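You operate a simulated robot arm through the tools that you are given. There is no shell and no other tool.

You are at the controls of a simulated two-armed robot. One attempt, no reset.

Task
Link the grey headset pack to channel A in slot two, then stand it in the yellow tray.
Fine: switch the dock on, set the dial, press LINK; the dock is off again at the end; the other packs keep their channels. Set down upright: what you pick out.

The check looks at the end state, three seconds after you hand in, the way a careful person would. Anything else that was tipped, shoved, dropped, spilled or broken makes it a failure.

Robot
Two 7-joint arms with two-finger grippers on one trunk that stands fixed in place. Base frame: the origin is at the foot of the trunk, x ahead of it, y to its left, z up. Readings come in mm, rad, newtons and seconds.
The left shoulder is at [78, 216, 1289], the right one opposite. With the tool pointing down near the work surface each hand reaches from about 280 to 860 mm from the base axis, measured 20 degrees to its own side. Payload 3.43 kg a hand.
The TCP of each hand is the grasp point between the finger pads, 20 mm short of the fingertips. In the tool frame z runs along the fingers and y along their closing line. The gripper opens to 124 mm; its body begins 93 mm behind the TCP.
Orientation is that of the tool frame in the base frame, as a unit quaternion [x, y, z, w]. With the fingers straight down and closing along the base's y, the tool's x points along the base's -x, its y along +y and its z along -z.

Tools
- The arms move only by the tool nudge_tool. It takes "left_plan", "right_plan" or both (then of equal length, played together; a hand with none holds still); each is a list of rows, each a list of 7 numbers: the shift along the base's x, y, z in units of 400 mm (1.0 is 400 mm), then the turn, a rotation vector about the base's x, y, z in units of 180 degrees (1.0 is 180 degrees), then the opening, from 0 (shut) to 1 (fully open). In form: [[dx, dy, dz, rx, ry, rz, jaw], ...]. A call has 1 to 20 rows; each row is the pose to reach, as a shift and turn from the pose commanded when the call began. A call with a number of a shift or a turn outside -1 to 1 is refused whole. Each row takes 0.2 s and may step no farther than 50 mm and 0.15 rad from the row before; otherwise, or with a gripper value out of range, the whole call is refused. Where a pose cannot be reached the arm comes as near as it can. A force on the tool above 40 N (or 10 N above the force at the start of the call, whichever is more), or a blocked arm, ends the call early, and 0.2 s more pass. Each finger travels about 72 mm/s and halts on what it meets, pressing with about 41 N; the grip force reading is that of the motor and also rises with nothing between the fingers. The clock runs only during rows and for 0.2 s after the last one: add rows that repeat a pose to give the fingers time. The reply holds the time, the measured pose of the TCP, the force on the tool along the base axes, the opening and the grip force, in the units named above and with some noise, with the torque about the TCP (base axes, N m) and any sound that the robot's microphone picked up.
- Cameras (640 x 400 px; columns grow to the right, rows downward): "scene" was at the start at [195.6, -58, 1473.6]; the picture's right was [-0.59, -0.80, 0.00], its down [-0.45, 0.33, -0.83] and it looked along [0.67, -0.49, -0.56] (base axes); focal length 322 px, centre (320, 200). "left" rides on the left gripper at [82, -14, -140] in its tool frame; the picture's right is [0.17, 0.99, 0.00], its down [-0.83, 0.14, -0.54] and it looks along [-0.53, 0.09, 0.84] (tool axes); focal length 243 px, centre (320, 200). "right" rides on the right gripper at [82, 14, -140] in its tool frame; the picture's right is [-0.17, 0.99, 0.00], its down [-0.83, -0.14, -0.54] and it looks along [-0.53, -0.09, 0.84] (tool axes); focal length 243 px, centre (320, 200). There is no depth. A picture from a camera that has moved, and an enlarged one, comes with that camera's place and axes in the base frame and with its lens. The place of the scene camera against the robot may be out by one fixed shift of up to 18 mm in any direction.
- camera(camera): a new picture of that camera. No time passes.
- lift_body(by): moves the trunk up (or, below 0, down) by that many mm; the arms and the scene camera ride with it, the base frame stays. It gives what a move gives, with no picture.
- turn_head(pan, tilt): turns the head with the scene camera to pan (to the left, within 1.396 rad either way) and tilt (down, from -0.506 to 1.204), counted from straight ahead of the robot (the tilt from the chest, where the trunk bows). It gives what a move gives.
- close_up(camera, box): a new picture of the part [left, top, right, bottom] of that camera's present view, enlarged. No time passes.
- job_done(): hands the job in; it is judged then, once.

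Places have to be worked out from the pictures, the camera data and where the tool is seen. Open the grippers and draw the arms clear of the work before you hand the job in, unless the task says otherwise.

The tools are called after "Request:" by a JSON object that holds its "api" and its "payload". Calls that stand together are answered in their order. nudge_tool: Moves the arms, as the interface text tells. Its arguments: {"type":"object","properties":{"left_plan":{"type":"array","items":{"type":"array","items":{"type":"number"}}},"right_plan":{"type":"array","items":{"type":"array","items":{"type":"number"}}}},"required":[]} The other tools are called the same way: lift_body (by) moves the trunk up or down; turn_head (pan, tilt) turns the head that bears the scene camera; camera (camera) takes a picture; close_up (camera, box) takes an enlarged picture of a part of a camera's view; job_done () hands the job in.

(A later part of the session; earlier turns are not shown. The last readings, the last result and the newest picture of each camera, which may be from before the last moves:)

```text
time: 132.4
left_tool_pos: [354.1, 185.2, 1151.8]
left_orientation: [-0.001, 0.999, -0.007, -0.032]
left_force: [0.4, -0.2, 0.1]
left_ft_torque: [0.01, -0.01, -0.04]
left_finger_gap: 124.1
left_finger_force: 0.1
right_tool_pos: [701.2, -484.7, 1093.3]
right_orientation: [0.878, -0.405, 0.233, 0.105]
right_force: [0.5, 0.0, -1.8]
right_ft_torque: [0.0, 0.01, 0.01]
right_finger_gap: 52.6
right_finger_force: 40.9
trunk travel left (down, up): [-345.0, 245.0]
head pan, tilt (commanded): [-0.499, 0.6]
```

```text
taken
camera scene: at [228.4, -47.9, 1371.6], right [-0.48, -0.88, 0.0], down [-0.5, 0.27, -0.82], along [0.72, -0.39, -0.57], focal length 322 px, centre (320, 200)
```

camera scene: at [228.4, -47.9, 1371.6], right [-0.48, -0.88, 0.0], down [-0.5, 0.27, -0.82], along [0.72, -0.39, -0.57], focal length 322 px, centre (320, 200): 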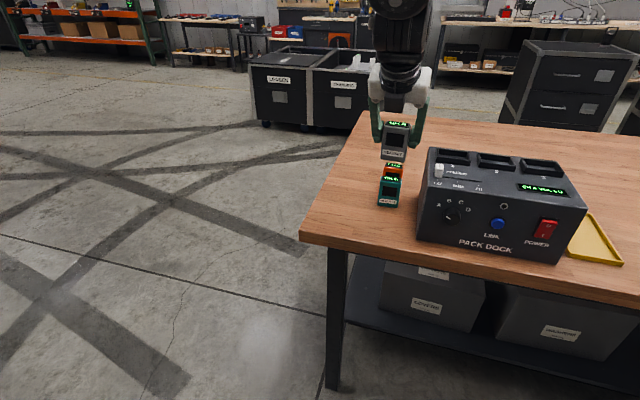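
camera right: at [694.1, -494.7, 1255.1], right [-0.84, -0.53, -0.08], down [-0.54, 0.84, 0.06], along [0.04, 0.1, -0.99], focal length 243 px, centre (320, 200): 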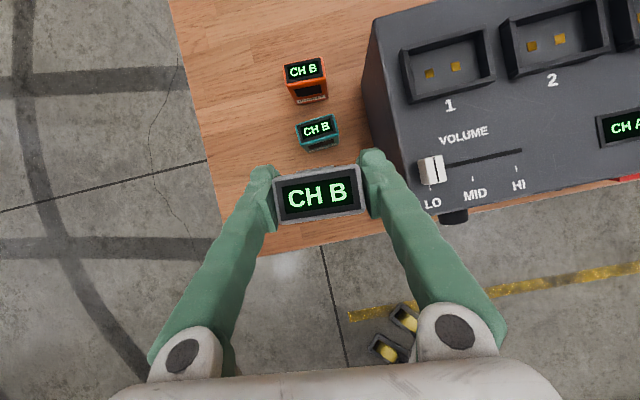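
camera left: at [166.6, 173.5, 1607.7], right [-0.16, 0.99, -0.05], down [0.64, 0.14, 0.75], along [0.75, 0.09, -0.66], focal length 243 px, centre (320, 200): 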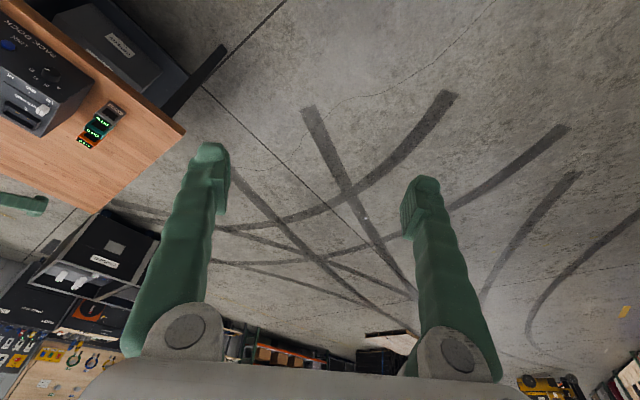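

The pack is up and upright. I'll raise a bit more and carry it sideways over the dock front to u≈61, v≈840 (short of slot 2), turning +4° to square it with the dock, to measure slot 2 from above.

Request:
{"api": "nudge_tool", "payload": {"right_plan": [[0, 0, 0.035, 0, 0, 0, 0.38], [-0.02, -0.02, 0.0675, 0, 0, 0.002, 0.38], [-0.07, -0.07, 0.0675, 0, 0, 0.005, 0.38], [-0.13, -0.131, 0.0675, 0, 0, 0.008, 0.38], [-0.19, -0.191, 0.0675, 0, 0, 0.012, 0.38], [-0.25, -0.252, 0.0675, 0, 0, 0.015, 0.38], [-0.31, -0.312, 0.0675, 0, 0, 0.019, 0.38], [-0.36, -0.363, 0.0675, 0, 0, 0.0222, 0.38], [-0.3945, -0.3975, 0.0675, 0, 0, 0.0222, 0.38], [-0.3945, -0.3975, 0.0675, 0, 0, 0.0222, 0.38], [-0.3945, -0.3975, 0.0675, 0, 0, 0.0222, 0.38], [-0.3945, -0.3975, 0.0675, 0, 0, 0.0222, 0.38]]}}

Request:
{"api": "camera", "payload": {"camera": "right"}}

Request:
{"api": "camera", "payload": {"camera": "scene"}}

```text
time: 135.0
left_tool_pos: [353.9, 184.5, 1150.8]
left_orientation: [0.0, 0.999, -0.006, -0.031]
left_force: [-0.1, 0.5, -0.3]
left_ft_torque: [0.01, 0.0, -0.01]
left_finger_gap: 124.0
left_finger_force: 0.0
right_tool_pos: [544.1, -643.1, 1118.8]
right_orientation: [0.891, -0.374, 0.236, 0.098]
right_force: [-0.3, -0.1, -2.1]
right_ft_torque: [0.02, -0.02, 0.0]
right_finger_gap: 53.0
right_finger_force: 41.0
trunk travel left (down, up): [-345.0, 245.0]
head pan, tilt (commanded): [-0.499, 0.6]
```

```text
taken
camera right: at [536.7, -653.1, 1280.9], right [-0.8, -0.59, -0.08], down [-0.59, 0.8, 0.06], along [0.03, 0.1, -0.99], focal length 243 px, centre (320, 200)
```

right: 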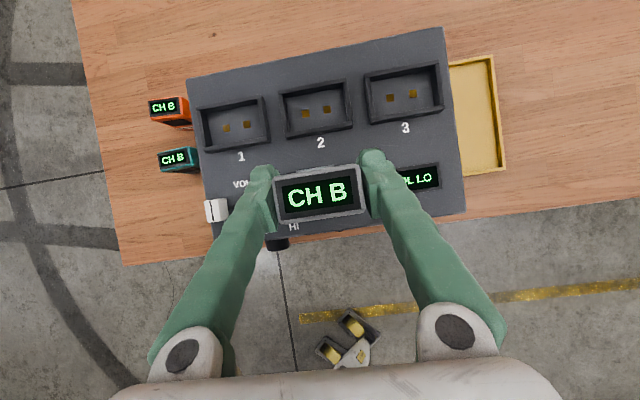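

```text
taken
camera scene: at [228.2, -47.7, 1371.6], right [-0.48, -0.88, 0.0], down [-0.5, 0.27, -0.82], along [0.72, -0.39, -0.57], focal length 322 px, centre (320, 200)
```

scene: 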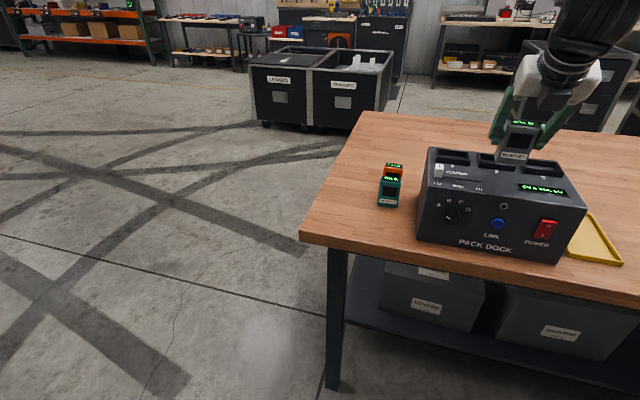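

A superb overhead view: pack in hand, slot 2 just ahead, and the yellow tray at right. I'll zoom for precise measurements of slot 2 and the tray.

Request:
{"api": "close_up", "payload": {"camera": "right", "box": [180, 20, 460, 220]}}

Request:
{"api": "close_up", "payload": {"camera": "right", "box": [260, 60, 380, 160]}}

Request:
{"api": "close_up", "payload": {"camera": "right", "box": [420, 40, 540, 200]}}

```text
2.00 times, centred on (320, 120) of right
camera zoom: at [536.7, -653.1, 1280.9], right [-0.8, -0.59, -0.08], down [-0.59, 0.8, 0.06], along [0.03, 0.1, -0.99], focal length 485 px, centre (320, 360)
```

zoom: 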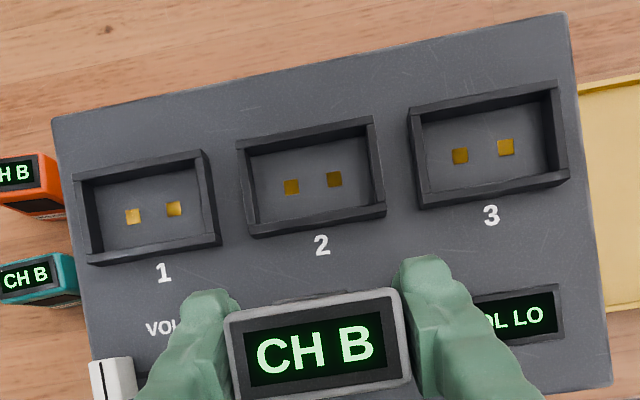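

```text
4.00 times, centred on (320, 110) of right
camera zoom: at [536.7, -653.1, 1280.9], right [-0.8, -0.59, -0.08], down [-0.59, 0.8, 0.06], along [0.03, 0.1, -0.99], focal length 970 px, centre (320, 560)
```

zoom: 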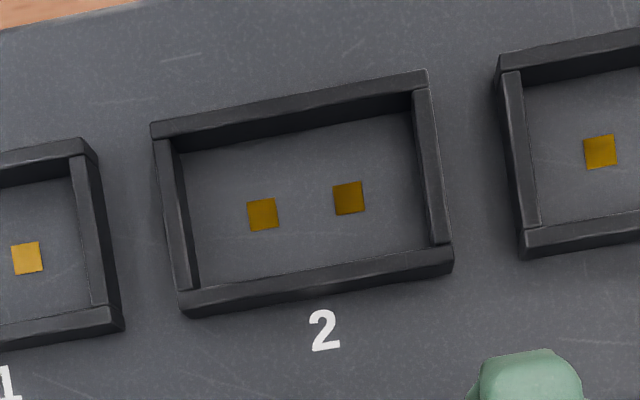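

```text
2.50 times, centred on (480, 120) of right
camera zoom: at [536.7, -653.1, 1280.9], right [-0.8, -0.59, -0.08], down [-0.59, 0.8, 0.06], along [0.03, 0.1, -0.99], focal length 606 px, centre (-80, 400)
```

zoom: 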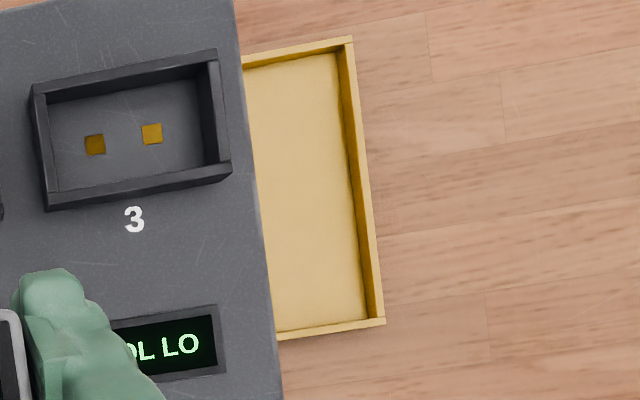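

Slot 2's rim spans u 22–97, v 908–956 (centre u=60.1, v=932), inner opening ≈65×38 mm, aligned with the dock. The pack centre is at u=61.6, v=838.5. I'll move +93.5 mm along v (and -1.5 along u) at this height, then check from the scene camera.

Request:
{"api": "nudge_tool", "payload": {"right_plan": [[0.035, -0.0345, 0, 0, 0, 0, 0.38], [0.07, -0.069, 0, 0, 0, 0, 0.38], [0.105, -0.1035, 0, 0, 0, 0, 0.38], [0.14, -0.138, 0, 0, 0, 0, 0.38], [0.1665, -0.164, 0, 0, 0, 0, 0.38], [0.1665, -0.164, 0, 0, 0, 0, 0.38], [0.1665, -0.164, 0, 0, 0, 0, 0.38], [0.1665, -0.164, 0, 0, 0, 0, 0.38]]}}

Request:
{"api": "camera", "payload": {"camera": "right"}}

Request:
{"api": "close_up", "payload": {"camera": "scene", "box": [400, 60, 620, 260]}}

```text
time: 136.8
left_tool_pos: [354.1, 184.4, 1151.0]
left_orientation: [0.0, 0.999, -0.005, -0.032]
left_force: [-0.2, -0.1, -0.5]
left_ft_torque: [0.01, -0.02, 0.0]
left_finger_gap: 124.0
left_finger_force: 0.1
right_tool_pos: [611.2, -708.2, 1119.4]
right_orientation: [0.892, -0.374, 0.235, 0.097]
right_force: [0.2, -0.4, -2.1]
right_ft_torque: [0.01, -0.01, 0.0]
right_finger_gap: 52.8
right_finger_force: 41.2
trunk travel left (down, up): [-345.0, 245.0]
head pan, tilt (commanded): [-0.499, 0.6]
```

```text
taken
camera right: at [603.9, -718.5, 1282.2], right [-0.8, -0.59, -0.08], down [-0.59, 0.8, 0.06], along [0.03, 0.1, -0.99], focal length 243 px, centre (320, 200)
```

right: 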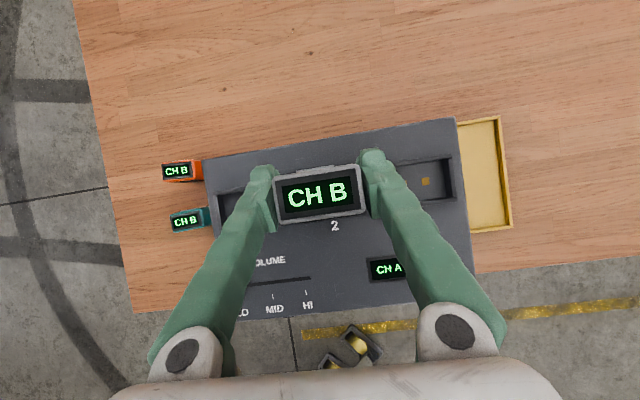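

```text
2.00 times, centred on (510, 160) of scene
camera zoom: at [228.2, -47.8, 1371.6], right [-0.48, -0.88, 0.0], down [-0.5, 0.27, -0.82], along [0.72, -0.39, -0.57], focal length 643 px, centre (-60, 280)
```

zoom: 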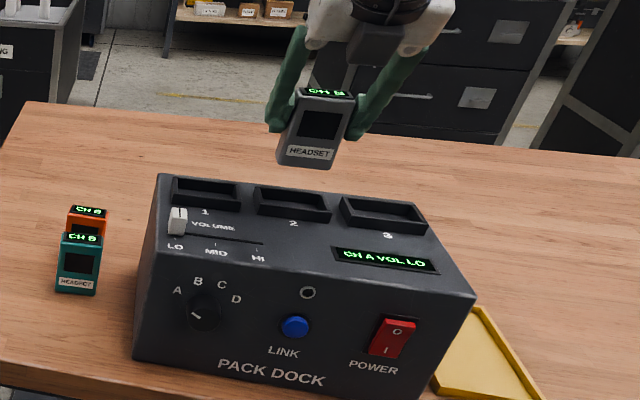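

Above slot 2 now (pack centre u≈59.3, v≈932). I'll lower to just above the rim and look from the side.

Request:
{"api": "nudge_tool", "payload": {"right_plan": [[0.001, 0.001, -0.03, 0, 0, 0, 0.38], [0.0, 0.0, -0.06, 0, 0, 0, 0.38], [0.0, 0.0, -0.085, 0, 0, 0, 0.38], [0.0, 0.0, -0.085, 0, 0, 0, 0.38], [0.0, 0.0, -0.085, 0, 0, 0, 0.38]]}}

Request:
{"api": "close_up", "payload": {"camera": "right", "box": [200, 110, 480, 280]}}

Request:
{"api": "close_up", "payload": {"camera": "scene", "box": [440, 80, 600, 200]}}

```text
time: 138.0
left_tool_pos: [353.1, 185.4, 1151.4]
left_orientation: [0.0, 0.999, -0.005, -0.032]
left_force: [-0.2, -0.1, 0.6]
left_ft_torque: [0.01, -0.01, 0.01]
left_finger_gap: 124.0
left_finger_force: 0.1
right_tool_pos: [610.8, -708.3, 1085.1]
right_orientation: [0.892, -0.374, 0.236, 0.097]
right_force: [0.0, 0.1, -1.5]
right_ft_torque: [-0.01, 0.01, 0.01]
right_finger_gap: 53.0
right_finger_force: 41.1
trunk travel left (down, up): [-345.0, 245.0]
head pan, tilt (commanded): [-0.499, 0.6]
```

```text
2.29 times, centred on (340, 195) of right
camera zoom: at [603.4, -718.4, 1247.5], right [-0.8, -0.59, -0.08], down [-0.59, 0.8, 0.06], along [0.03, 0.1, -0.99], focal length 555 px, centre (274, 211)
```

zoom: 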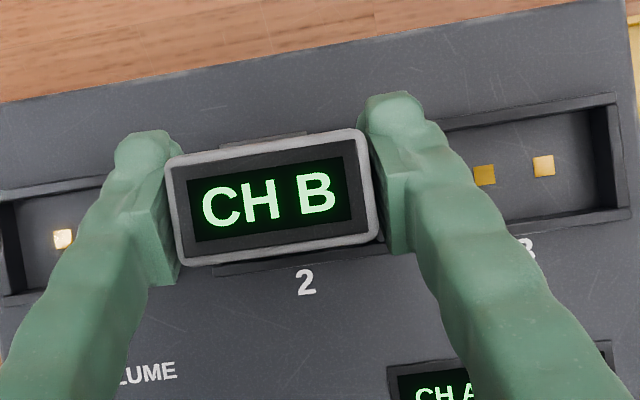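

```text
3.33 times, centred on (520, 140) of scene
camera zoom: at [228.2, -47.8, 1371.6], right [-0.48, -0.88, 0.0], down [-0.5, 0.27, -0.82], along [0.72, -0.39, -0.57], focal length 1072 px, centre (-347, 400)
```

zoom: 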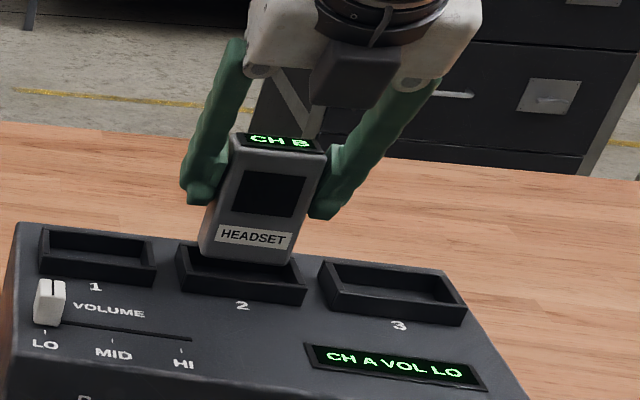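

Aligned within about 1 mm in both views. Lowering into the slot in small steps, watching the vertical force.

Request:
{"api": "nudge_tool", "payload": {"right_plan": [[-0.001, 0.001, -0.01, 0, 0, 0, 0.38], [-0.001, 0.001, -0.02, 0, 0, 0, 0.38], [-0.001, 0.001, -0.03, 0, 0, 0, 0.38], [-0.001, 0.001, -0.04, 0, 0, 0, 0.38], [-0.001, 0.001, -0.045, 0, 0, 0, 0.38]]}}

Request:
{"api": "close_up", "payload": {"camera": "scene", "box": [440, 80, 600, 200]}}

```text
time: 139.2
left_tool_pos: [350.1, 188.1, 1152.2]
left_orientation: [-0.001, 1.0, -0.007, -0.031]
left_force: [0.9, 0.6, -0.2]
left_ft_torque: [-0.02, 0.0, 0.0]
left_finger_gap: 123.9
left_finger_force: 0.0
right_tool_pos: [609.7, -704.7, 1072.4]
right_orientation: [0.891, -0.374, 0.238, 0.097]
right_force: [-2.3, -2.2, 28.8]
right_ft_torque: [-0.41, -0.24, 0.01]
right_finger_gap: 52.8
right_finger_force: 40.8
trunk travel left (down, up): [-345.0, 245.0]
head pan, tilt (commanded): [-0.499, 0.6]
```

```text
3.33 times, centred on (520, 140) of scene
camera zoom: at [224.9, -44.8, 1372.3], right [-0.48, -0.88, 0.0], down [-0.49, 0.27, -0.83], along [0.73, -0.4, -0.56], focal length 1072 px, centre (-347, 400)
```

zoom: 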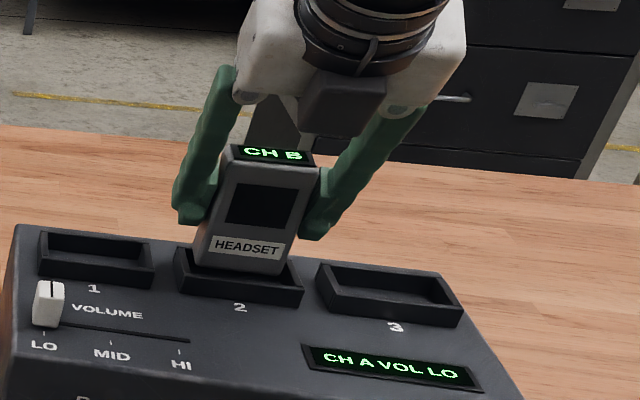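

28.8 N at a pack-bottom height of ≈1016 with torque indicating contact 16 mm behind centre: the pack's back (it has a belt clip) is resting on the rear rim wall. I'll lift 12 mm and look closer.

Request:
{"api": "nudge_tool", "payload": {"right_plan": [[0, 0, 0.02, 0, 0, 0, 0.38], [0, 0, 0.04, 0, 0, 0, 0.38], [0, 0, 0.04, 0, 0, 0, 0.38], [0, 0, 0.04, 0, 0, 0, 0.38]]}}

Request:
{"api": "close_up", "payload": {"camera": "right", "box": [250, 140, 390, 240]}}

Request:
{"api": "close_up", "payload": {"camera": "scene", "box": [470, 90, 570, 170]}}

```text
time: 140.2
left_tool_pos: [355.2, 185.6, 1151.5]
left_orientation: [0.0, 0.999, -0.006, -0.031]
left_force: [0.5, -0.1, -0.5]
left_ft_torque: [-0.02, 0.02, 0.0]
left_finger_gap: 123.7
left_finger_force: 0.1
right_tool_pos: [611.4, -709.3, 1081.8]
right_orientation: [0.892, -0.375, 0.235, 0.097]
right_force: [-0.3, 0.5, -1.1]
right_ft_torque: [0.0, -0.03, 0.0]
right_finger_gap: 52.6
right_finger_force: 41.0
trunk travel left (down, up): [-345.0, 245.0]
head pan, tilt (commanded): [-0.499, 0.6]
```

```text
4.00 times, centred on (320, 190) of right
camera zoom: at [604.1, -720.2, 1244.6], right [-0.8, -0.59, -0.08], down [-0.59, 0.8, 0.06], along [0.03, 0.1, -0.99], focal length 970 px, centre (320, 240)
```

zoom: 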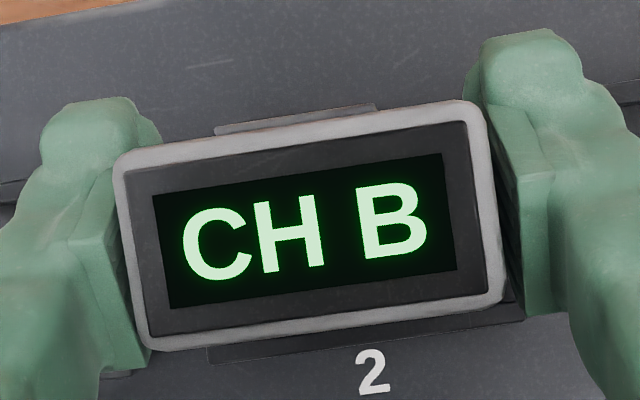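

```text
5.00 times, centred on (520, 130) of scene
camera zoom: at [228.3, -48.1, 1371.5], right [-0.48, -0.88, 0.0], down [-0.5, 0.27, -0.82], along [0.72, -0.39, -0.57], focal length 1608 px, centre (-680, 550)
```

zoom: 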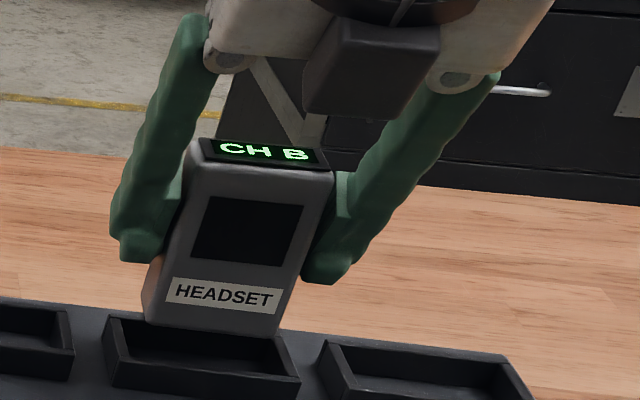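

The overhead view shows the clip behind the pack and more free space in front, so the pack should sit ~4.7 mm closer to the front. I'll shift -4.7 mm along v and try again in 3 mm steps.

Request:
{"api": "nudge_tool", "payload": {"right_plan": [[-0.0082, 0.0084, 0, 0, 0, 0, 0.38], [-0.0082, 0.0084, 0, 0, 0, 0, 0.38], [-0.0082, 0.0084, -0.0075, 0, 0, 0, 0.38], [-0.0082, 0.0084, -0.015, 0, 0, 0, 0.38], [-0.0082, 0.0084, -0.0225, 0, 0, 0, 0.38], [-0.0082, 0.0084, -0.03, 0, 0, 0, 0.38], [-0.0082, 0.0084, -0.0375, 0, 0, 0, 0.38]]}}

Request:
{"api": "close_up", "payload": {"camera": "right", "box": [250, 140, 390, 240]}}

Request:
{"api": "close_up", "payload": {"camera": "scene", "box": [470, 90, 570, 170]}}

```text
time: 141.8
left_tool_pos: [354.7, 186.9, 1151.9]
left_orientation: [0.0, 0.999, -0.007, -0.032]
left_force: [-0.5, 0.7, 0.0]
left_ft_torque: [-0.01, 0.01, -0.02]
left_finger_gap: 123.9
left_finger_force: 0.1
right_tool_pos: [607.1, -704.5, 1067.8]
right_orientation: [0.891, -0.375, 0.235, 0.098]
right_force: [1.0, 0.4, -2.1]
right_ft_torque: [-0.01, 0.0, 0.03]
right_finger_gap: 52.9
right_finger_force: 41.3
trunk travel left (down, up): [-345.0, 245.0]
head pan, tilt (commanded): [-0.499, 0.6]
```

```text
4.00 times, centred on (320, 190) of right
camera zoom: at [600.7, -715.2, 1231.0], right [-0.8, -0.59, -0.08], down [-0.59, 0.8, 0.06], along [0.03, 0.1, -0.99], focal length 970 px, centre (320, 240)
```

zoom: 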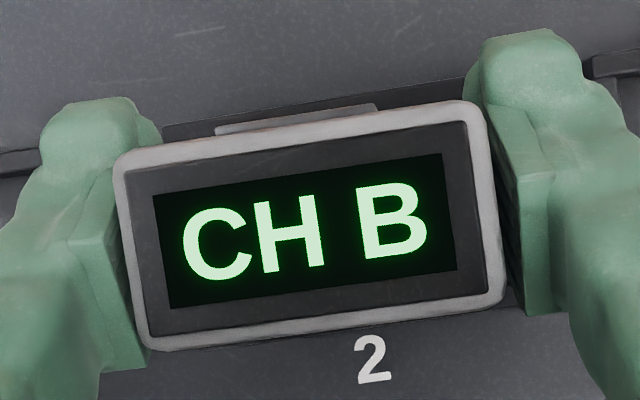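

```text
5.00 times, centred on (520, 130) of scene
camera zoom: at [228.3, -47.9, 1371.6], right [-0.48, -0.88, 0.0], down [-0.5, 0.27, -0.82], along [0.72, -0.39, -0.57], focal length 1608 px, centre (-680, 550)
```

zoom: 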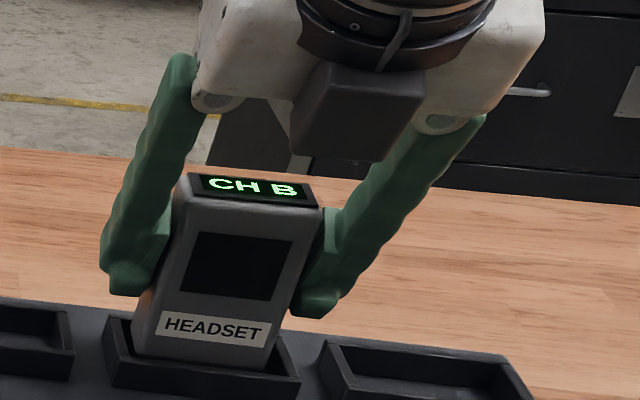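

It's inside the rim now with no contact force. Continuing down in 2 mm steps to the floor.

Request:
{"api": "nudge_tool", "payload": {"right_plan": [[0, 0, -0.005, 0, 0, 0, 0.38], [0, 0, -0.01, 0, 0, 0, 0.38], [0, 0, -0.015, 0, 0, 0, 0.38], [0, 0, -0.02, 0, 0, 0, 0.38]]}}

```text
time: 142.8
left_tool_pos: [353.8, 184.8, 1149.5]
left_orientation: [0.0, 1.0, -0.005, -0.03]
left_force: [0.6, 0.9, -0.3]
left_ft_torque: [-0.01, -0.01, -0.01]
left_finger_gap: 123.8
left_finger_force: 0.1
right_tool_pos: [608.0, -704.2, 1060.1]
right_orientation: [0.892, -0.374, 0.236, 0.097]
right_force: [0.1, 0.4, -2.0]
right_ft_torque: [0.03, -0.01, 0.0]
right_finger_gap: 52.7
right_finger_force: 41.2
trunk travel left (down, up): [-345.0, 245.0]
head pan, tilt (commanded): [-0.499, 0.6]
```

Still free at a pack-bottom height of ≈1003. A few more millimetres.

Request:
{"api": "nudge_tool", "payload": {"right_plan": [[0, 0, -0.004, 0, 0, 0, 0.38], [0, 0, -0.008, 0, 0, 0, 0.38], [0, 0, -0.012, 0, 0, 0, 0.38]]}}

Request:
{"api": "close_up", "payload": {"camera": "scene", "box": [470, 90, 570, 170]}}

```text
time: 143.6
left_tool_pos: [354.5, 187.5, 1151.1]
left_orientation: [0.0, 0.999, -0.006, -0.031]
left_force: [1.2, 0.6, 0.3]
left_ft_torque: [-0.01, -0.03, 0.0]
left_finger_gap: 124.1
left_finger_force: 0.0
right_tool_pos: [606.6, -704.9, 1060.1]
right_orientation: [0.891, -0.374, 0.24, 0.098]
right_force: [-1.5, -3.8, 17.4]
right_ft_torque: [-0.03, 0.35, 0.08]
right_finger_gap: 52.7
right_finger_force: 41.1
trunk travel left (down, up): [-345.0, 245.0]
head pan, tilt (commanded): [-0.499, 0.6]
```

```text
5.00 times, centred on (520, 130) of scene
camera zoom: at [226.2, -46.3, 1372.1], right [-0.48, -0.88, 0.0], down [-0.49, 0.27, -0.83], along [0.73, -0.4, -0.56], focal length 1608 px, centre (-680, 550)
```

zoom: 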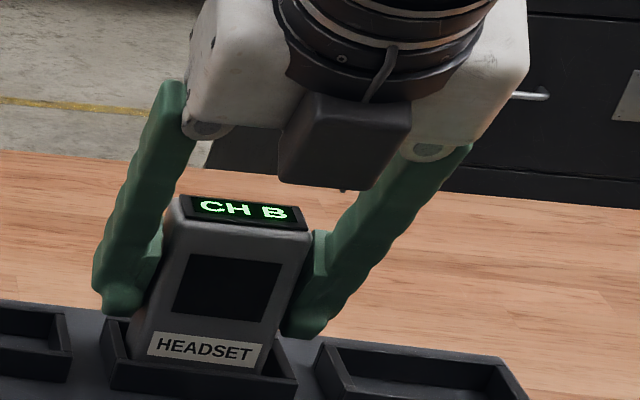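

Seated: the floor contact matches z≈1003. I'll ease off the 17 N load by 4 mm and open the fingers slowly.

Request:
{"api": "nudge_tool", "payload": {"right_plan": [[0, 0, 0.005, 0, 0, 0, 0.38], [0, 0, 0.01, 0, 0, 0, 0.38], [0, 0, 0.01, 0, 0, 0, 0.44], [0, 0, 0.01, 0, 0, 0, 0.5], [0, 0, 0.01, 0, 0, 0, 0.58], [0, 0, 0.01, 0, 0, 0, 0.62], [0, 0, 0.01, 0, 0, 0, 0.62]]}}

Request:
{"api": "close_up", "payload": {"camera": "scene", "box": [440, 80, 600, 200]}}

Request:
{"api": "close_up", "payload": {"camera": "right", "box": [220, 120, 420, 260]}}

```text
time: 145.2
left_tool_pos: [354.0, 184.3, 1150.5]
left_orientation: [0.0, 1.0, -0.006, -0.031]
left_force: [0.4, -0.2, -0.2]
left_ft_torque: [0.05, -0.01, 0.02]
left_finger_gap: 124.1
left_finger_force: 0.1
right_tool_pos: [606.7, -705.6, 1060.0]
right_orientation: [0.892, -0.374, 0.236, 0.097]
right_force: [-0.1, -0.1, 0.3]
right_ft_torque: [0.03, 0.0, -0.01]
right_finger_gap: 77.1
right_finger_force: 0.0
trunk travel left (down, up): [-345.0, 245.0]
head pan, tilt (commanded): [-0.499, 0.6]
```

```text
3.33 times, centred on (520, 140) of scene
camera zoom: at [228.1, -47.6, 1371.6], right [-0.48, -0.88, 0.0], down [-0.5, 0.27, -0.83], along [0.72, -0.39, -0.56], focal length 1072 px, centre (-347, 400)
```

zoom: 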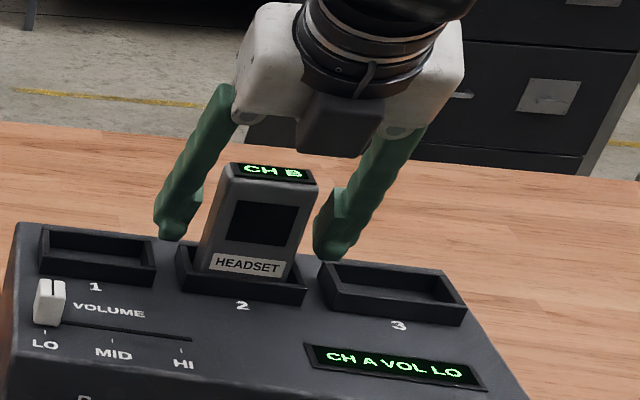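

```text
2.86 times, centred on (320, 190) of right
camera zoom: at [600.0, -716.0, 1221.7], right [-0.8, -0.59, -0.08], down [-0.59, 0.8, 0.06], along [0.03, 0.1, -0.99], focal length 693 px, centre (320, 229)
```

zoom: 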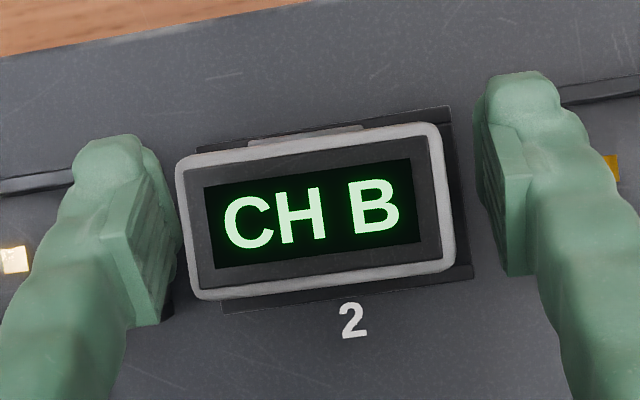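

The pack stands in slot 2 on its own, still showing CH B. I'll lift the hand clear above it, then retreat to in front of the panel while closing the fingers for the LINK press.

Request:
{"api": "nudge_tool", "payload": {"right_plan": [[0, 0, 0.04, 0, 0, 0, 0.62], [0, 0, 0.1, 0, 0, 0, 0.62], [0, 0, 0.16, 0, 0, 0, 0.62], [0, 0, 0.2, 0, 0, 0, 0.62], [-0.045, 0.043, 0.2, 0, 0, 0, 0.5], [-0.09, 0.087, 0.2, 0, 0, 0, 0.4], [-0.135, 0.13, 0.2, 0, 0, 0, 0.3], [-0.18, 0.173, 0.2, 0, 0, 0, 0.2], [-0.225, 0.217, 0.2, 0, 0, 0, 0.1], [-0.27, 0.26, 0.2, 0, 0, 0, 0], [-0.315, 0.304, 0.2, 0, 0, 0, 0], [-0.36, 0.347, 0.2, 0, 0, 0, 0], [-0.36, 0.347, 0.2, 0, 0, 0, 0]]}}

Request:
{"api": "camera", "payload": {"camera": "right"}}

Request:
{"api": "camera", "payload": {"camera": "scene"}}

```text
time: 148.0
left_tool_pos: [354.4, 185.7, 1151.8]
left_orientation: [0.001, 1.0, -0.006, -0.031]
left_force: [0.3, -0.7, -0.5]
left_ft_torque: [-0.01, -0.02, 0.02]
left_finger_gap: 124.2
left_finger_force: 0.0
right_tool_pos: [465.1, -564.2, 1138.9]
right_orientation: [0.891, -0.375, 0.236, 0.097]
right_force: [-0.1, -0.4, 0.1]
right_ft_torque: [-0.03, -0.02, 0.03]
right_finger_gap: 0.1
right_finger_force: 34.1
trunk travel left (down, up): [-345.0, 245.0]
head pan, tilt (commanded): [-0.499, 0.6]
```

```text
taken
camera right: at [457.8, -575.0, 1300.7], right [-0.8, -0.59, -0.08], down [-0.59, 0.8, 0.06], along [0.03, 0.1, -0.99], focal length 243 px, centre (320, 200)
```

right: 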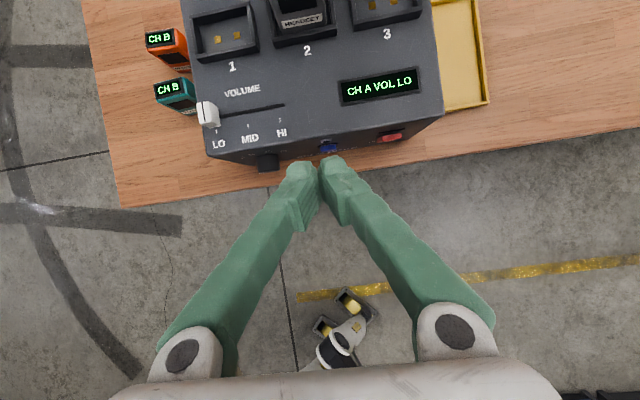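

```text
taken
camera scene: at [228.4, -47.9, 1371.6], right [-0.48, -0.88, 0.0], down [-0.5, 0.27, -0.82], along [0.72, -0.39, -0.57], focal length 322 px, centre (320, 200)
```

scene: 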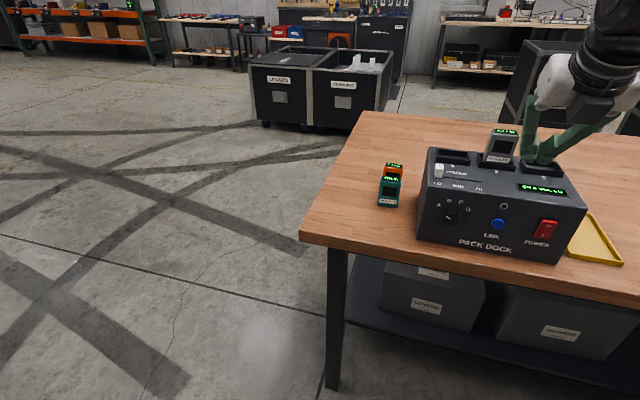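

Hand clear, pack standing in slot 2. I'm in front of LINK (u=63, v=728), and will descend to z≈957, checking that the arm tracks.

Request:
{"api": "nudge_tool", "payload": {"right_plan": [[-0.002, -0.002, -0.04, 0, 0, 0, 0], [-0.004, -0.004, -0.08, 0, 0, 0, 0], [-0.006, -0.006, -0.12, 0, 0, 0, 0], [-0.006, -0.006, -0.16, 0, 0, 0, 0], [-0.006, -0.006, -0.2, 0, 0, 0, 0], [-0.006, -0.006, -0.24, 0, 0, 0, 0], [-0.006, -0.006, -0.28, 0, 0, 0, 0], [-0.006, -0.006, -0.32, 0, 0, 0, 0]]}}

Request:
{"api": "camera", "payload": {"camera": "right"}}

```text
time: 149.8
left_tool_pos: [353.6, 185.7, 1151.0]
left_orientation: [0.0, 0.999, -0.006, -0.031]
left_force: [-0.2, 0.4, 1.0]
left_ft_torque: [0.0, 0.02, -0.04]
left_finger_gap: 124.1
left_finger_force: 0.0
right_tool_pos: [461.2, -569.3, 1011.8]
right_orientation: [0.891, -0.375, 0.236, 0.097]
right_force: [-0.8, -0.3, -0.1]
right_ft_torque: [-0.03, 0.0, -0.01]
right_finger_gap: 0.3
right_finger_force: 34.6
trunk travel left (down, up): [-345.0, 245.0]
head pan, tilt (commanded): [-0.499, 0.6]
```

```text
taken
camera right: at [454.9, -579.8, 1173.6], right [-0.8, -0.59, -0.08], down [-0.59, 0.8, 0.06], along [0.03, 0.1, -0.99], focal length 243 px, centre (320, 200)
```

right: 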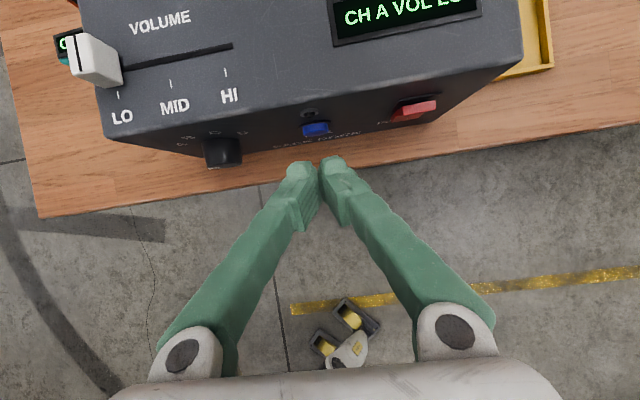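

Tracking fine. Down the remaining 55 mm with a small sideways correction to u≈66.7.

Request:
{"api": "nudge_tool", "payload": {"right_plan": [[0.003, 0.003, -0.035, 0, 0, 0, 0], [0.005, 0.005, -0.07, 0, 0, 0, 0], [0.005, 0.005, -0.105, 0, 0, 0, 0], [0.005, 0.005, -0.1375, 0, 0, 0, 0], [0.005, 0.005, -0.1375, 0, 0, 0, 0], [0.005, 0.005, -0.1375, 0, 0, 0, 0]]}}

Request:
{"api": "camera", "payload": {"camera": "right"}}

Request:
{"api": "close_up", "payload": {"camera": "scene", "box": [400, 120, 600, 270]}}

```text
time: 151.2
left_tool_pos: [353.2, 185.5, 1151.3]
left_orientation: [-0.001, 0.999, -0.006, -0.031]
left_force: [-0.3, 0.5, 0.4]
left_ft_torque: [0.02, 0.01, 0.0]
left_finger_gap: 123.9
left_finger_force: 0.0
right_tool_pos: [463.4, -567.2, 958.0]
right_orientation: [0.891, -0.375, 0.235, 0.097]
right_force: [-0.1, -0.6, 0.4]
right_ft_torque: [0.02, -0.02, -0.02]
right_finger_gap: 0.2
right_finger_force: 34.6
trunk travel left (down, up): [-345.0, 245.0]
head pan, tilt (commanded): [-0.499, 0.6]
```

```text
taken
camera right: at [455.4, -578.4, 1119.5], right [-0.8, -0.59, -0.08], down [-0.59, 0.8, 0.06], along [0.03, 0.1, -0.99], focal length 243 px, centre (320, 200)
```

right: 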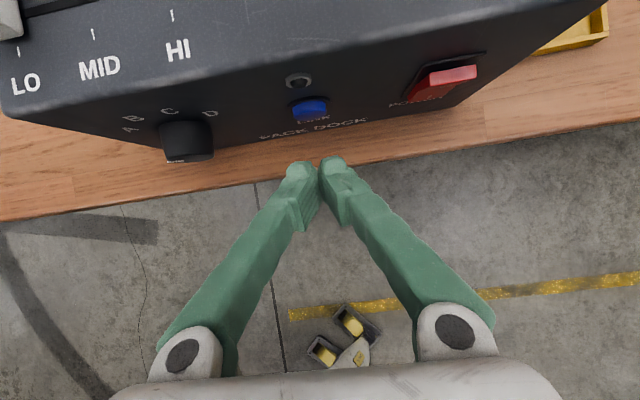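

```text
2.67 times, centred on (500, 195) of scene
camera zoom: at [228.2, -47.8, 1371.6], right [-0.48, -0.88, 0.0], down [-0.5, 0.27, -0.82], along [0.72, -0.39, -0.57], focal length 858 px, centre (-160, 213)
```

zoom: 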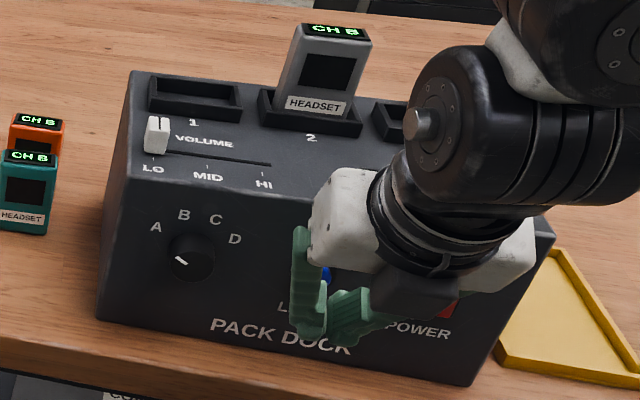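

Aligned with LINK (u=66.5). I'll raise 4 mm so the fingertip edge meets the button's centre, and approach to just short of contact.

Request:
{"api": "nudge_tool", "payload": {"right_plan": [[0.0, 0.0, 0.01, 0, 0, 0, 0], [0.0175, -0.0178, 0.01, 0, 0, 0, 0], [0.035, -0.0357, 0.01, 0, 0, 0, 0], [0.049, -0.05, 0.01, 0, 0, 0, 0], [0.049, -0.05, 0.01, 0, 0, 0, 0]]}}

Request:
{"api": "close_up", "payload": {"camera": "right", "box": [240, 60, 420, 200]}}

```text
time: 152.4
left_tool_pos: [353.6, 185.4, 1150.3]
left_orientation: [-0.001, 0.999, -0.006, -0.031]
left_force: [-0.4, 0.3, -0.5]
left_ft_torque: [0.01, 0.01, -0.01]
left_finger_gap: 124.2
left_finger_force: 0.1
right_tool_pos: [483.8, -586.9, 961.9]
right_orientation: [0.892, -0.374, 0.236, 0.097]
right_force: [0.0, -0.5, -0.5]
right_ft_torque: [0.01, 0.02, 0.04]
right_finger_gap: 0.0
right_finger_force: 34.3
trunk travel left (down, up): [-345.0, 245.0]
head pan, tilt (commanded): [-0.499, 0.6]
```

```text
2.86 times, centred on (330, 130) of right
camera zoom: at [476.5, -597.2, 1124.1], right [-0.8, -0.59, -0.08], down [-0.59, 0.8, 0.06], along [0.03, 0.1, -0.99], focal length 693 px, centre (291, 400)
```

zoom: 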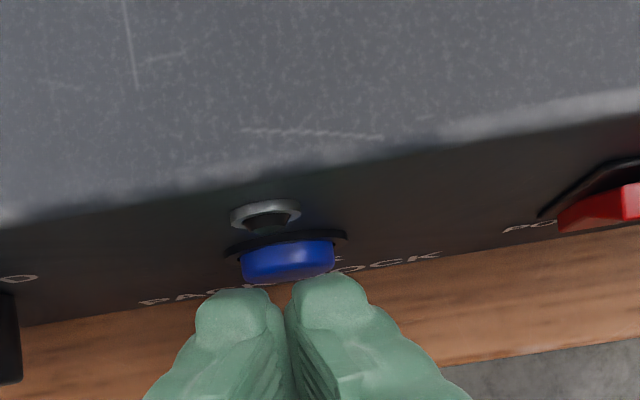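

The fingertips are just in front of the blue button, centred. Pressing forward in 2 mm steps.

Request:
{"api": "nudge_tool", "payload": {"right_plan": [[0.0035, -0.0036, 0, 0, 0, 0, 0], [0.007, -0.0071, 0, 0, 0, 0, 0], [0.0105, -0.0107, 0, 0, 0, 0, 0], [0.014, -0.0143, 0, 0, 0, 0, 0]]}}

Request:
{"api": "close_up", "payload": {"camera": "right", "box": [240, 60, 420, 200]}}

Request:
{"api": "close_up", "payload": {"camera": "scene", "box": [400, 100, 600, 250]}}

```text
time: 153.4
left_tool_pos: [355.2, 186.4, 1151.5]
left_orientation: [0.0, 0.999, -0.006, -0.031]
left_force: [-0.3, 0.4, -0.8]
left_ft_torque: [-0.04, 0.01, 0.02]
left_finger_gap: 124.0
left_finger_force: 0.0
right_tool_pos: [488.1, -591.1, 963.5]
right_orientation: [0.892, -0.374, 0.236, 0.097]
right_force: [-0.4, -0.3, 0.5]
right_ft_torque: [0.02, -0.03, -0.02]
right_finger_gap: 0.0
right_finger_force: 34.2
trunk travel left (down, up): [-345.0, 245.0]
head pan, tilt (commanded): [-0.499, 0.6]
```

```text
2.86 times, centred on (330, 130) of right
camera zoom: at [480.6, -602.5, 1124.6], right [-0.8, -0.59, -0.08], down [-0.59, 0.8, 0.06], along [0.03, 0.1, -0.99], focal length 693 px, centre (291, 400)
```

zoom: 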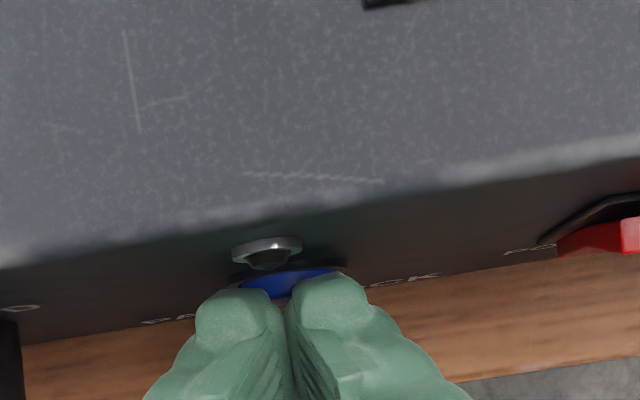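

```text
2.67 times, centred on (500, 175) of scene
camera zoom: at [227.9, -47.6, 1371.7], right [-0.48, -0.88, 0.0], down [-0.5, 0.27, -0.83], along [0.72, -0.39, -0.56], focal length 858 px, centre (-160, 267)
```

zoom: 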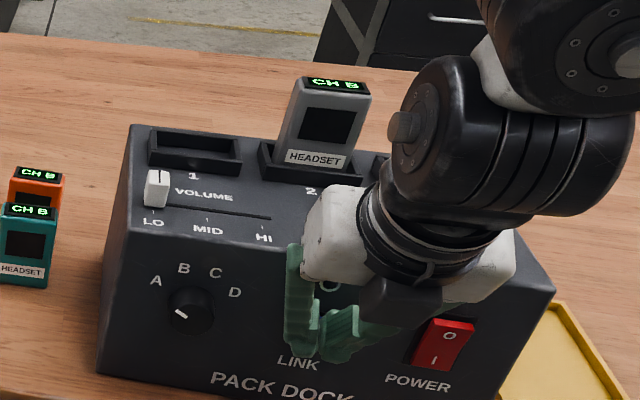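

No contact yet (v≈764). Continuing in 2 mm steps.

Request:
{"api": "nudge_tool", "payload": {"right_plan": [[0.0035, -0.0036, 0, 0, 0, 0, 0], [0.007, -0.0071, 0, 0, 0, 0, 0], [0.0105, -0.0107, 0, 0, 0, 0, 0], [0.014, -0.0143, 0, 0, 0, 0, 0]]}}

Request:
{"api": "close_up", "payload": {"camera": "scene", "box": [400, 100, 600, 250]}}

```text
time: 154.4
left_tool_pos: [353.2, 187.0, 1150.7]
left_orientation: [-0.001, 0.999, -0.007, -0.031]
left_force: [-0.5, 0.6, -0.2]
left_ft_torque: [0.0, 0.01, 0.0]
left_finger_gap: 123.9
left_finger_force: 0.2
right_tool_pos: [493.2, -597.2, 964.4]
right_orientation: [0.891, -0.375, 0.236, 0.098]
right_force: [-9.1, 10.1, 7.0]
right_ft_torque: [-0.04, 0.01, 0.0]
right_finger_gap: 6.1
right_finger_force: 33.6
trunk travel left (down, up): [-345.0, 245.0]
head pan, tilt (commanded): [-0.499, 0.6]
heard: click
```

```text
2.67 times, centred on (500, 175) of scene
camera zoom: at [226.2, -45.7, 1372.1], right [-0.48, -0.88, 0.0], down [-0.49, 0.27, -0.83], along [0.73, -0.4, -0.56], focal length 858 px, centre (-160, 267)
```

zoom: 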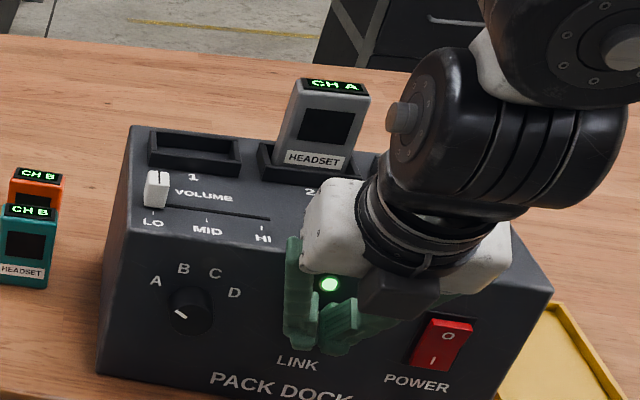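

Click: the lamp lit green and the pack now shows CH A. I'll retreat from LINK and slide over in front of the rocker's upper "O" end.

Request:
{"api": "nudge_tool", "payload": {"right_plan": [[-0.02, 0.02, 0, 0, 0, 0, 0], [-0.042, 0.043, 0, 0, 0, 0, 0], [-0.064, 0.0655, 0.005, 0, 0, 0, 0], [-0.095, 0.0355, 0.015, 0, 0, 0, 0], [-0.125, 0.0055, 0.025, 0, 0, 0, 0], [-0.155, -0.0245, 0.0375, 0, 0, 0, 0], [-0.186, -0.0545, 0.0375, 0, 0, 0, 0], [-0.2168, -0.0842, 0.0375, 0, 0, 0, 0], [-0.2168, -0.0842, 0.0375, 0, 0, 0, 0]]}}

Request:
{"api": "camera", "payload": {"camera": "right"}}

Request:
{"api": "close_up", "payload": {"camera": "scene", "box": [370, 100, 610, 270]}}

```text
time: 156.4
left_tool_pos: [354.6, 185.2, 1151.5]
left_orientation: [0.0, 0.999, -0.007, -0.032]
left_force: [-0.6, -0.1, -1.1]
left_ft_torque: [0.0, 0.0, 0.03]
left_finger_gap: 123.9
left_finger_force: 0.1
right_tool_pos: [406.4, -630.7, 973.4]
right_orientation: [0.892, -0.374, 0.235, 0.097]
right_force: [0.7, 0.1, -0.7]
right_ft_torque: [-0.01, 0.04, 0.0]
right_finger_gap: 0.0
right_finger_force: 34.3
trunk travel left (down, up): [-345.0, 245.0]
head pan, tilt (commanded): [-0.499, 0.6]
```

```text
taken
camera right: at [399.0, -642.4, 1136.6], right [-0.8, -0.59, -0.08], down [-0.59, 0.8, 0.06], along [0.03, 0.1, -0.99], focal length 243 px, centre (320, 200)
```

right: 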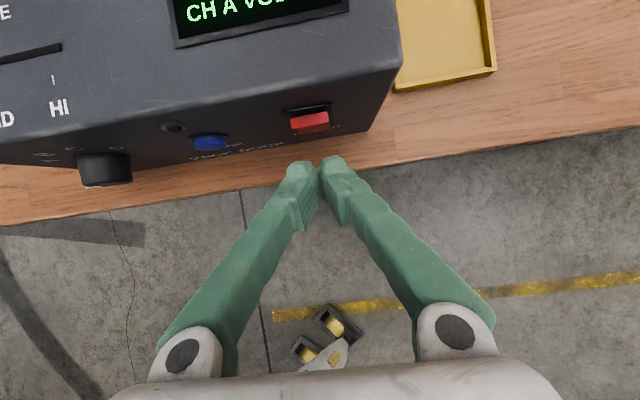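

```text
2.35 times, centred on (490, 185) of scene
camera zoom: at [228.5, -47.8, 1371.5], right [-0.48, -0.88, 0.0], down [-0.5, 0.27, -0.82], along [0.72, -0.39, -0.57], focal length 757 px, centre (-80, 235)
```

zoom: 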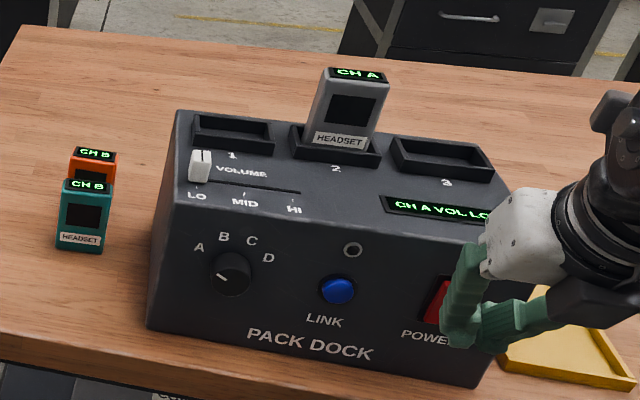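

The pack reads CH A and the other packs still read CH B. Now I'll turn the dock off: raise 5 mm and approach the rocker's upper end.

Request:
{"api": "nudge_tool", "payload": {"right_plan": [[0, 0, 0.0135, 0, 0, 0, 0], [0.0175, -0.0178, 0.0135, 0, 0, 0, 0], [0.035, -0.0357, 0.0135, 0, 0, 0, 0], [0.0385, -0.0393, 0.0135, 0, 0, 0, 0], [0.0385, -0.0393, 0.0135, 0, 0, 0, 0]]}}

Request:
{"api": "close_up", "payload": {"camera": "right", "box": [240, 60, 420, 200]}}

```text
time: 157.6
left_tool_pos: [353.8, 185.5, 1150.8]
left_orientation: [0.0, 0.999, -0.006, -0.032]
left_force: [0.2, 0.4, 0.6]
left_ft_torque: [-0.02, -0.01, 0.03]
left_finger_gap: 124.1
left_finger_force: 0.0
right_tool_pos: [422.2, -646.7, 979.8]
right_orientation: [0.892, -0.375, 0.235, 0.097]
right_force: [-0.4, 0.8, 0.4]
right_ft_torque: [-0.01, 0.04, -0.02]
right_finger_gap: 0.2
right_finger_force: 33.8
trunk travel left (down, up): [-345.0, 245.0]
head pan, tilt (commanded): [-0.499, 0.6]
```

```text
2.86 times, centred on (330, 130) of right
camera zoom: at [415.5, -657.3, 1142.6], right [-0.8, -0.59, -0.08], down [-0.59, 0.8, 0.06], along [0.03, 0.1, -0.99], focal length 693 px, centre (291, 400)
```

zoom: 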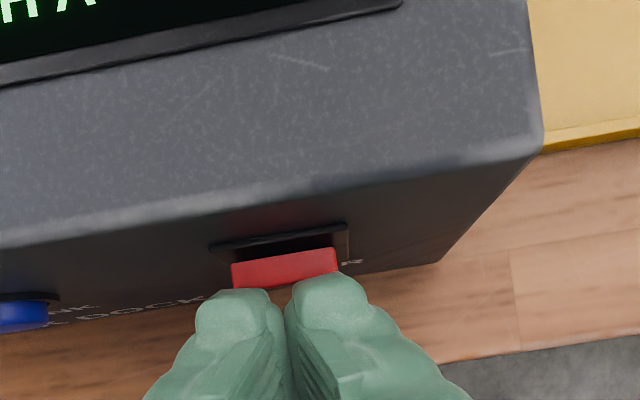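

Centred on the rocker. Pressing the "O" end in 2 mm steps.

Request:
{"api": "nudge_tool", "payload": {"right_plan": [[0.0035, -0.0036, 0, 0, 0, 0, 0], [0.007, -0.0071, 0, 0, 0, 0, 0], [0.0105, -0.0107, 0, 0, 0, 0, 0], [0.014, -0.0143, 0, 0, 0, 0, 0], [0.0175, -0.0178, 0, 0, 0, 0, 0]]}}

Request:
{"api": "camera", "payload": {"camera": "right"}}

Request:
{"api": "close_up", "payload": {"camera": "scene", "box": [370, 100, 610, 270]}}

```text
time: 158.8
left_tool_pos: [353.5, 187.0, 1151.0]
left_orientation: [0.0, 0.999, -0.007, -0.032]
left_force: [0.1, 0.0, 0.5]
left_ft_torque: [0.02, -0.01, 0.01]
left_finger_gap: 123.9
left_finger_force: 0.1
right_tool_pos: [430.8, -653.3, 983.4]
right_orientation: [0.891, -0.374, 0.236, 0.097]
right_force: [-3.4, 3.5, 2.6]
right_ft_torque: [0.03, -0.04, 0.04]
right_finger_gap: 0.1
right_finger_force: 34.2
trunk travel left (down, up): [-345.0, 245.0]
head pan, tilt (commanded): [-0.499, 0.6]
```

```text
taken
camera right: at [422.4, -663.9, 1144.4], right [-0.8, -0.59, -0.08], down [-0.59, 0.8, 0.06], along [0.03, 0.1, -0.99], focal length 243 px, centre (320, 200)
```

right: 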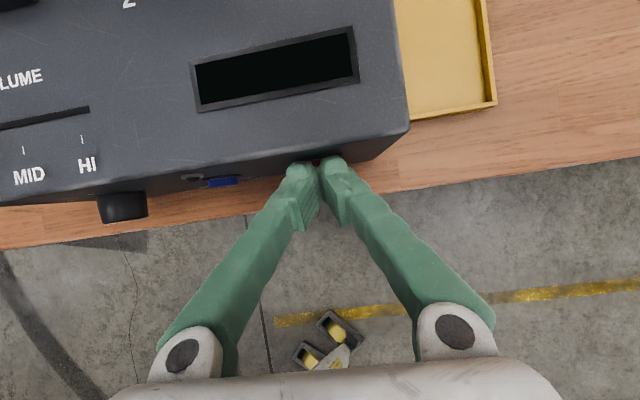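

```text
2.35 times, centred on (490, 185) of scene
camera zoom: at [227.5, -46.9, 1371.8], right [-0.48, -0.88, 0.0], down [-0.5, 0.27, -0.83], along [0.72, -0.4, -0.56], focal length 757 px, centre (-80, 235)
```

zoom: 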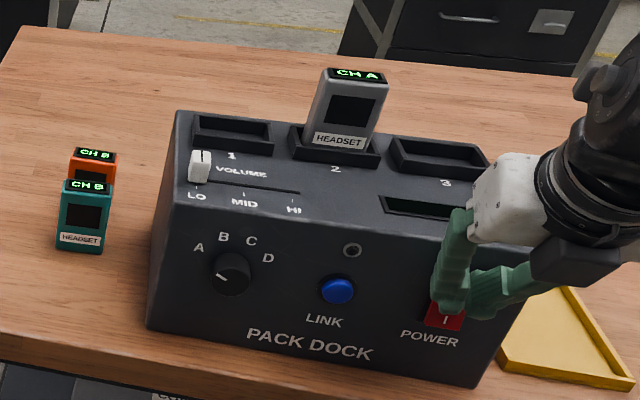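

The dock display went dark: it's off, and the pack keeps CH A. I'll retreat from the rocker and rise.

Request:
{"api": "nudge_tool", "payload": {"right_plan": [[-0.02, 0.02, 0, 0, 0, 0, 0], [-0.045, 0.046, 0, 0, 0, 0, 0], [-0.07, 0.0713, 0.01, 0, 0, 0, 0], [-0.07, 0.0713, 0.06, 0, 0, 0, 0], [-0.07, 0.0713, 0.12, 0, 0, 0, 0], [-0.07, 0.0713, 0.18, 0, 0, 0, 0], [-0.07, 0.0713, 0.24, 0, 0, 0, 0], [-0.07, 0.0713, 0.3, 0, 0, 0, 0], [-0.07, 0.0713, 0.36, 0, 0, 0, 0.1], [-0.07, 0.0713, 0.4, 0, 0, 0, 0.3], [-0.07, 0.0713, 0.4, 0, 0, 0, 0.5], [-0.07, 0.0713, 0.4, 0, 0, 0, 0.6]]}}

Request:
{"api": "camera", "payload": {"camera": "right"}}

Request:
{"api": "close_up", "payload": {"camera": "scene", "box": [370, 100, 640, 290]}}

```text
time: 161.4
left_tool_pos: [354.6, 187.2, 1151.1]
left_orientation: [0.0, 0.999, -0.006, -0.032]
left_force: [0.7, -0.1, 0.1]
left_ft_torque: [-0.01, 0.0, -0.02]
left_finger_gap: 123.9
left_finger_force: 0.1
right_tool_pos: [399.2, -623.7, 1140.3]
right_orientation: [0.891, -0.374, 0.237, 0.098]
right_force: [0.1, 0.1, -0.4]
right_ft_torque: [0.02, -0.02, 0.02]
right_finger_gap: 74.5
right_finger_force: 0.1
trunk travel left (down, up): [-345.0, 245.0]
head pan, tilt (commanded): [-0.499, 0.6]
```

```text
taken
camera right: at [391.9, -634.3, 1303.4], right [-0.8, -0.59, -0.08], down [-0.59, 0.8, 0.06], along [0.03, 0.1, -0.99], focal length 243 px, centre (320, 200)
```

right: 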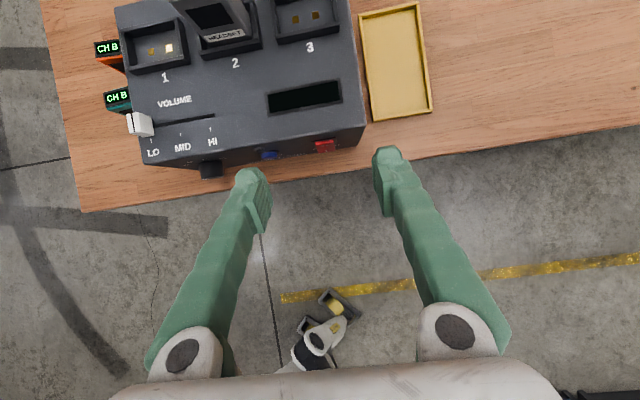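

```text
2.11 times, centred on (505, 195) of scene
camera zoom: at [228.0, -47.5, 1371.7], right [-0.48, -0.88, 0.0], down [-0.5, 0.27, -0.83], along [0.72, -0.39, -0.56], focal length 677 px, centre (-70, 210)
```

zoom: 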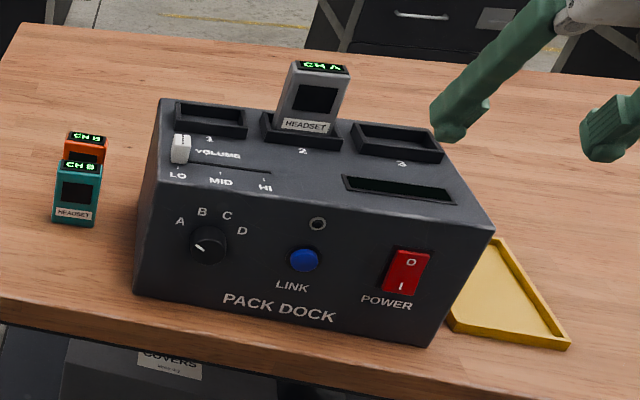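

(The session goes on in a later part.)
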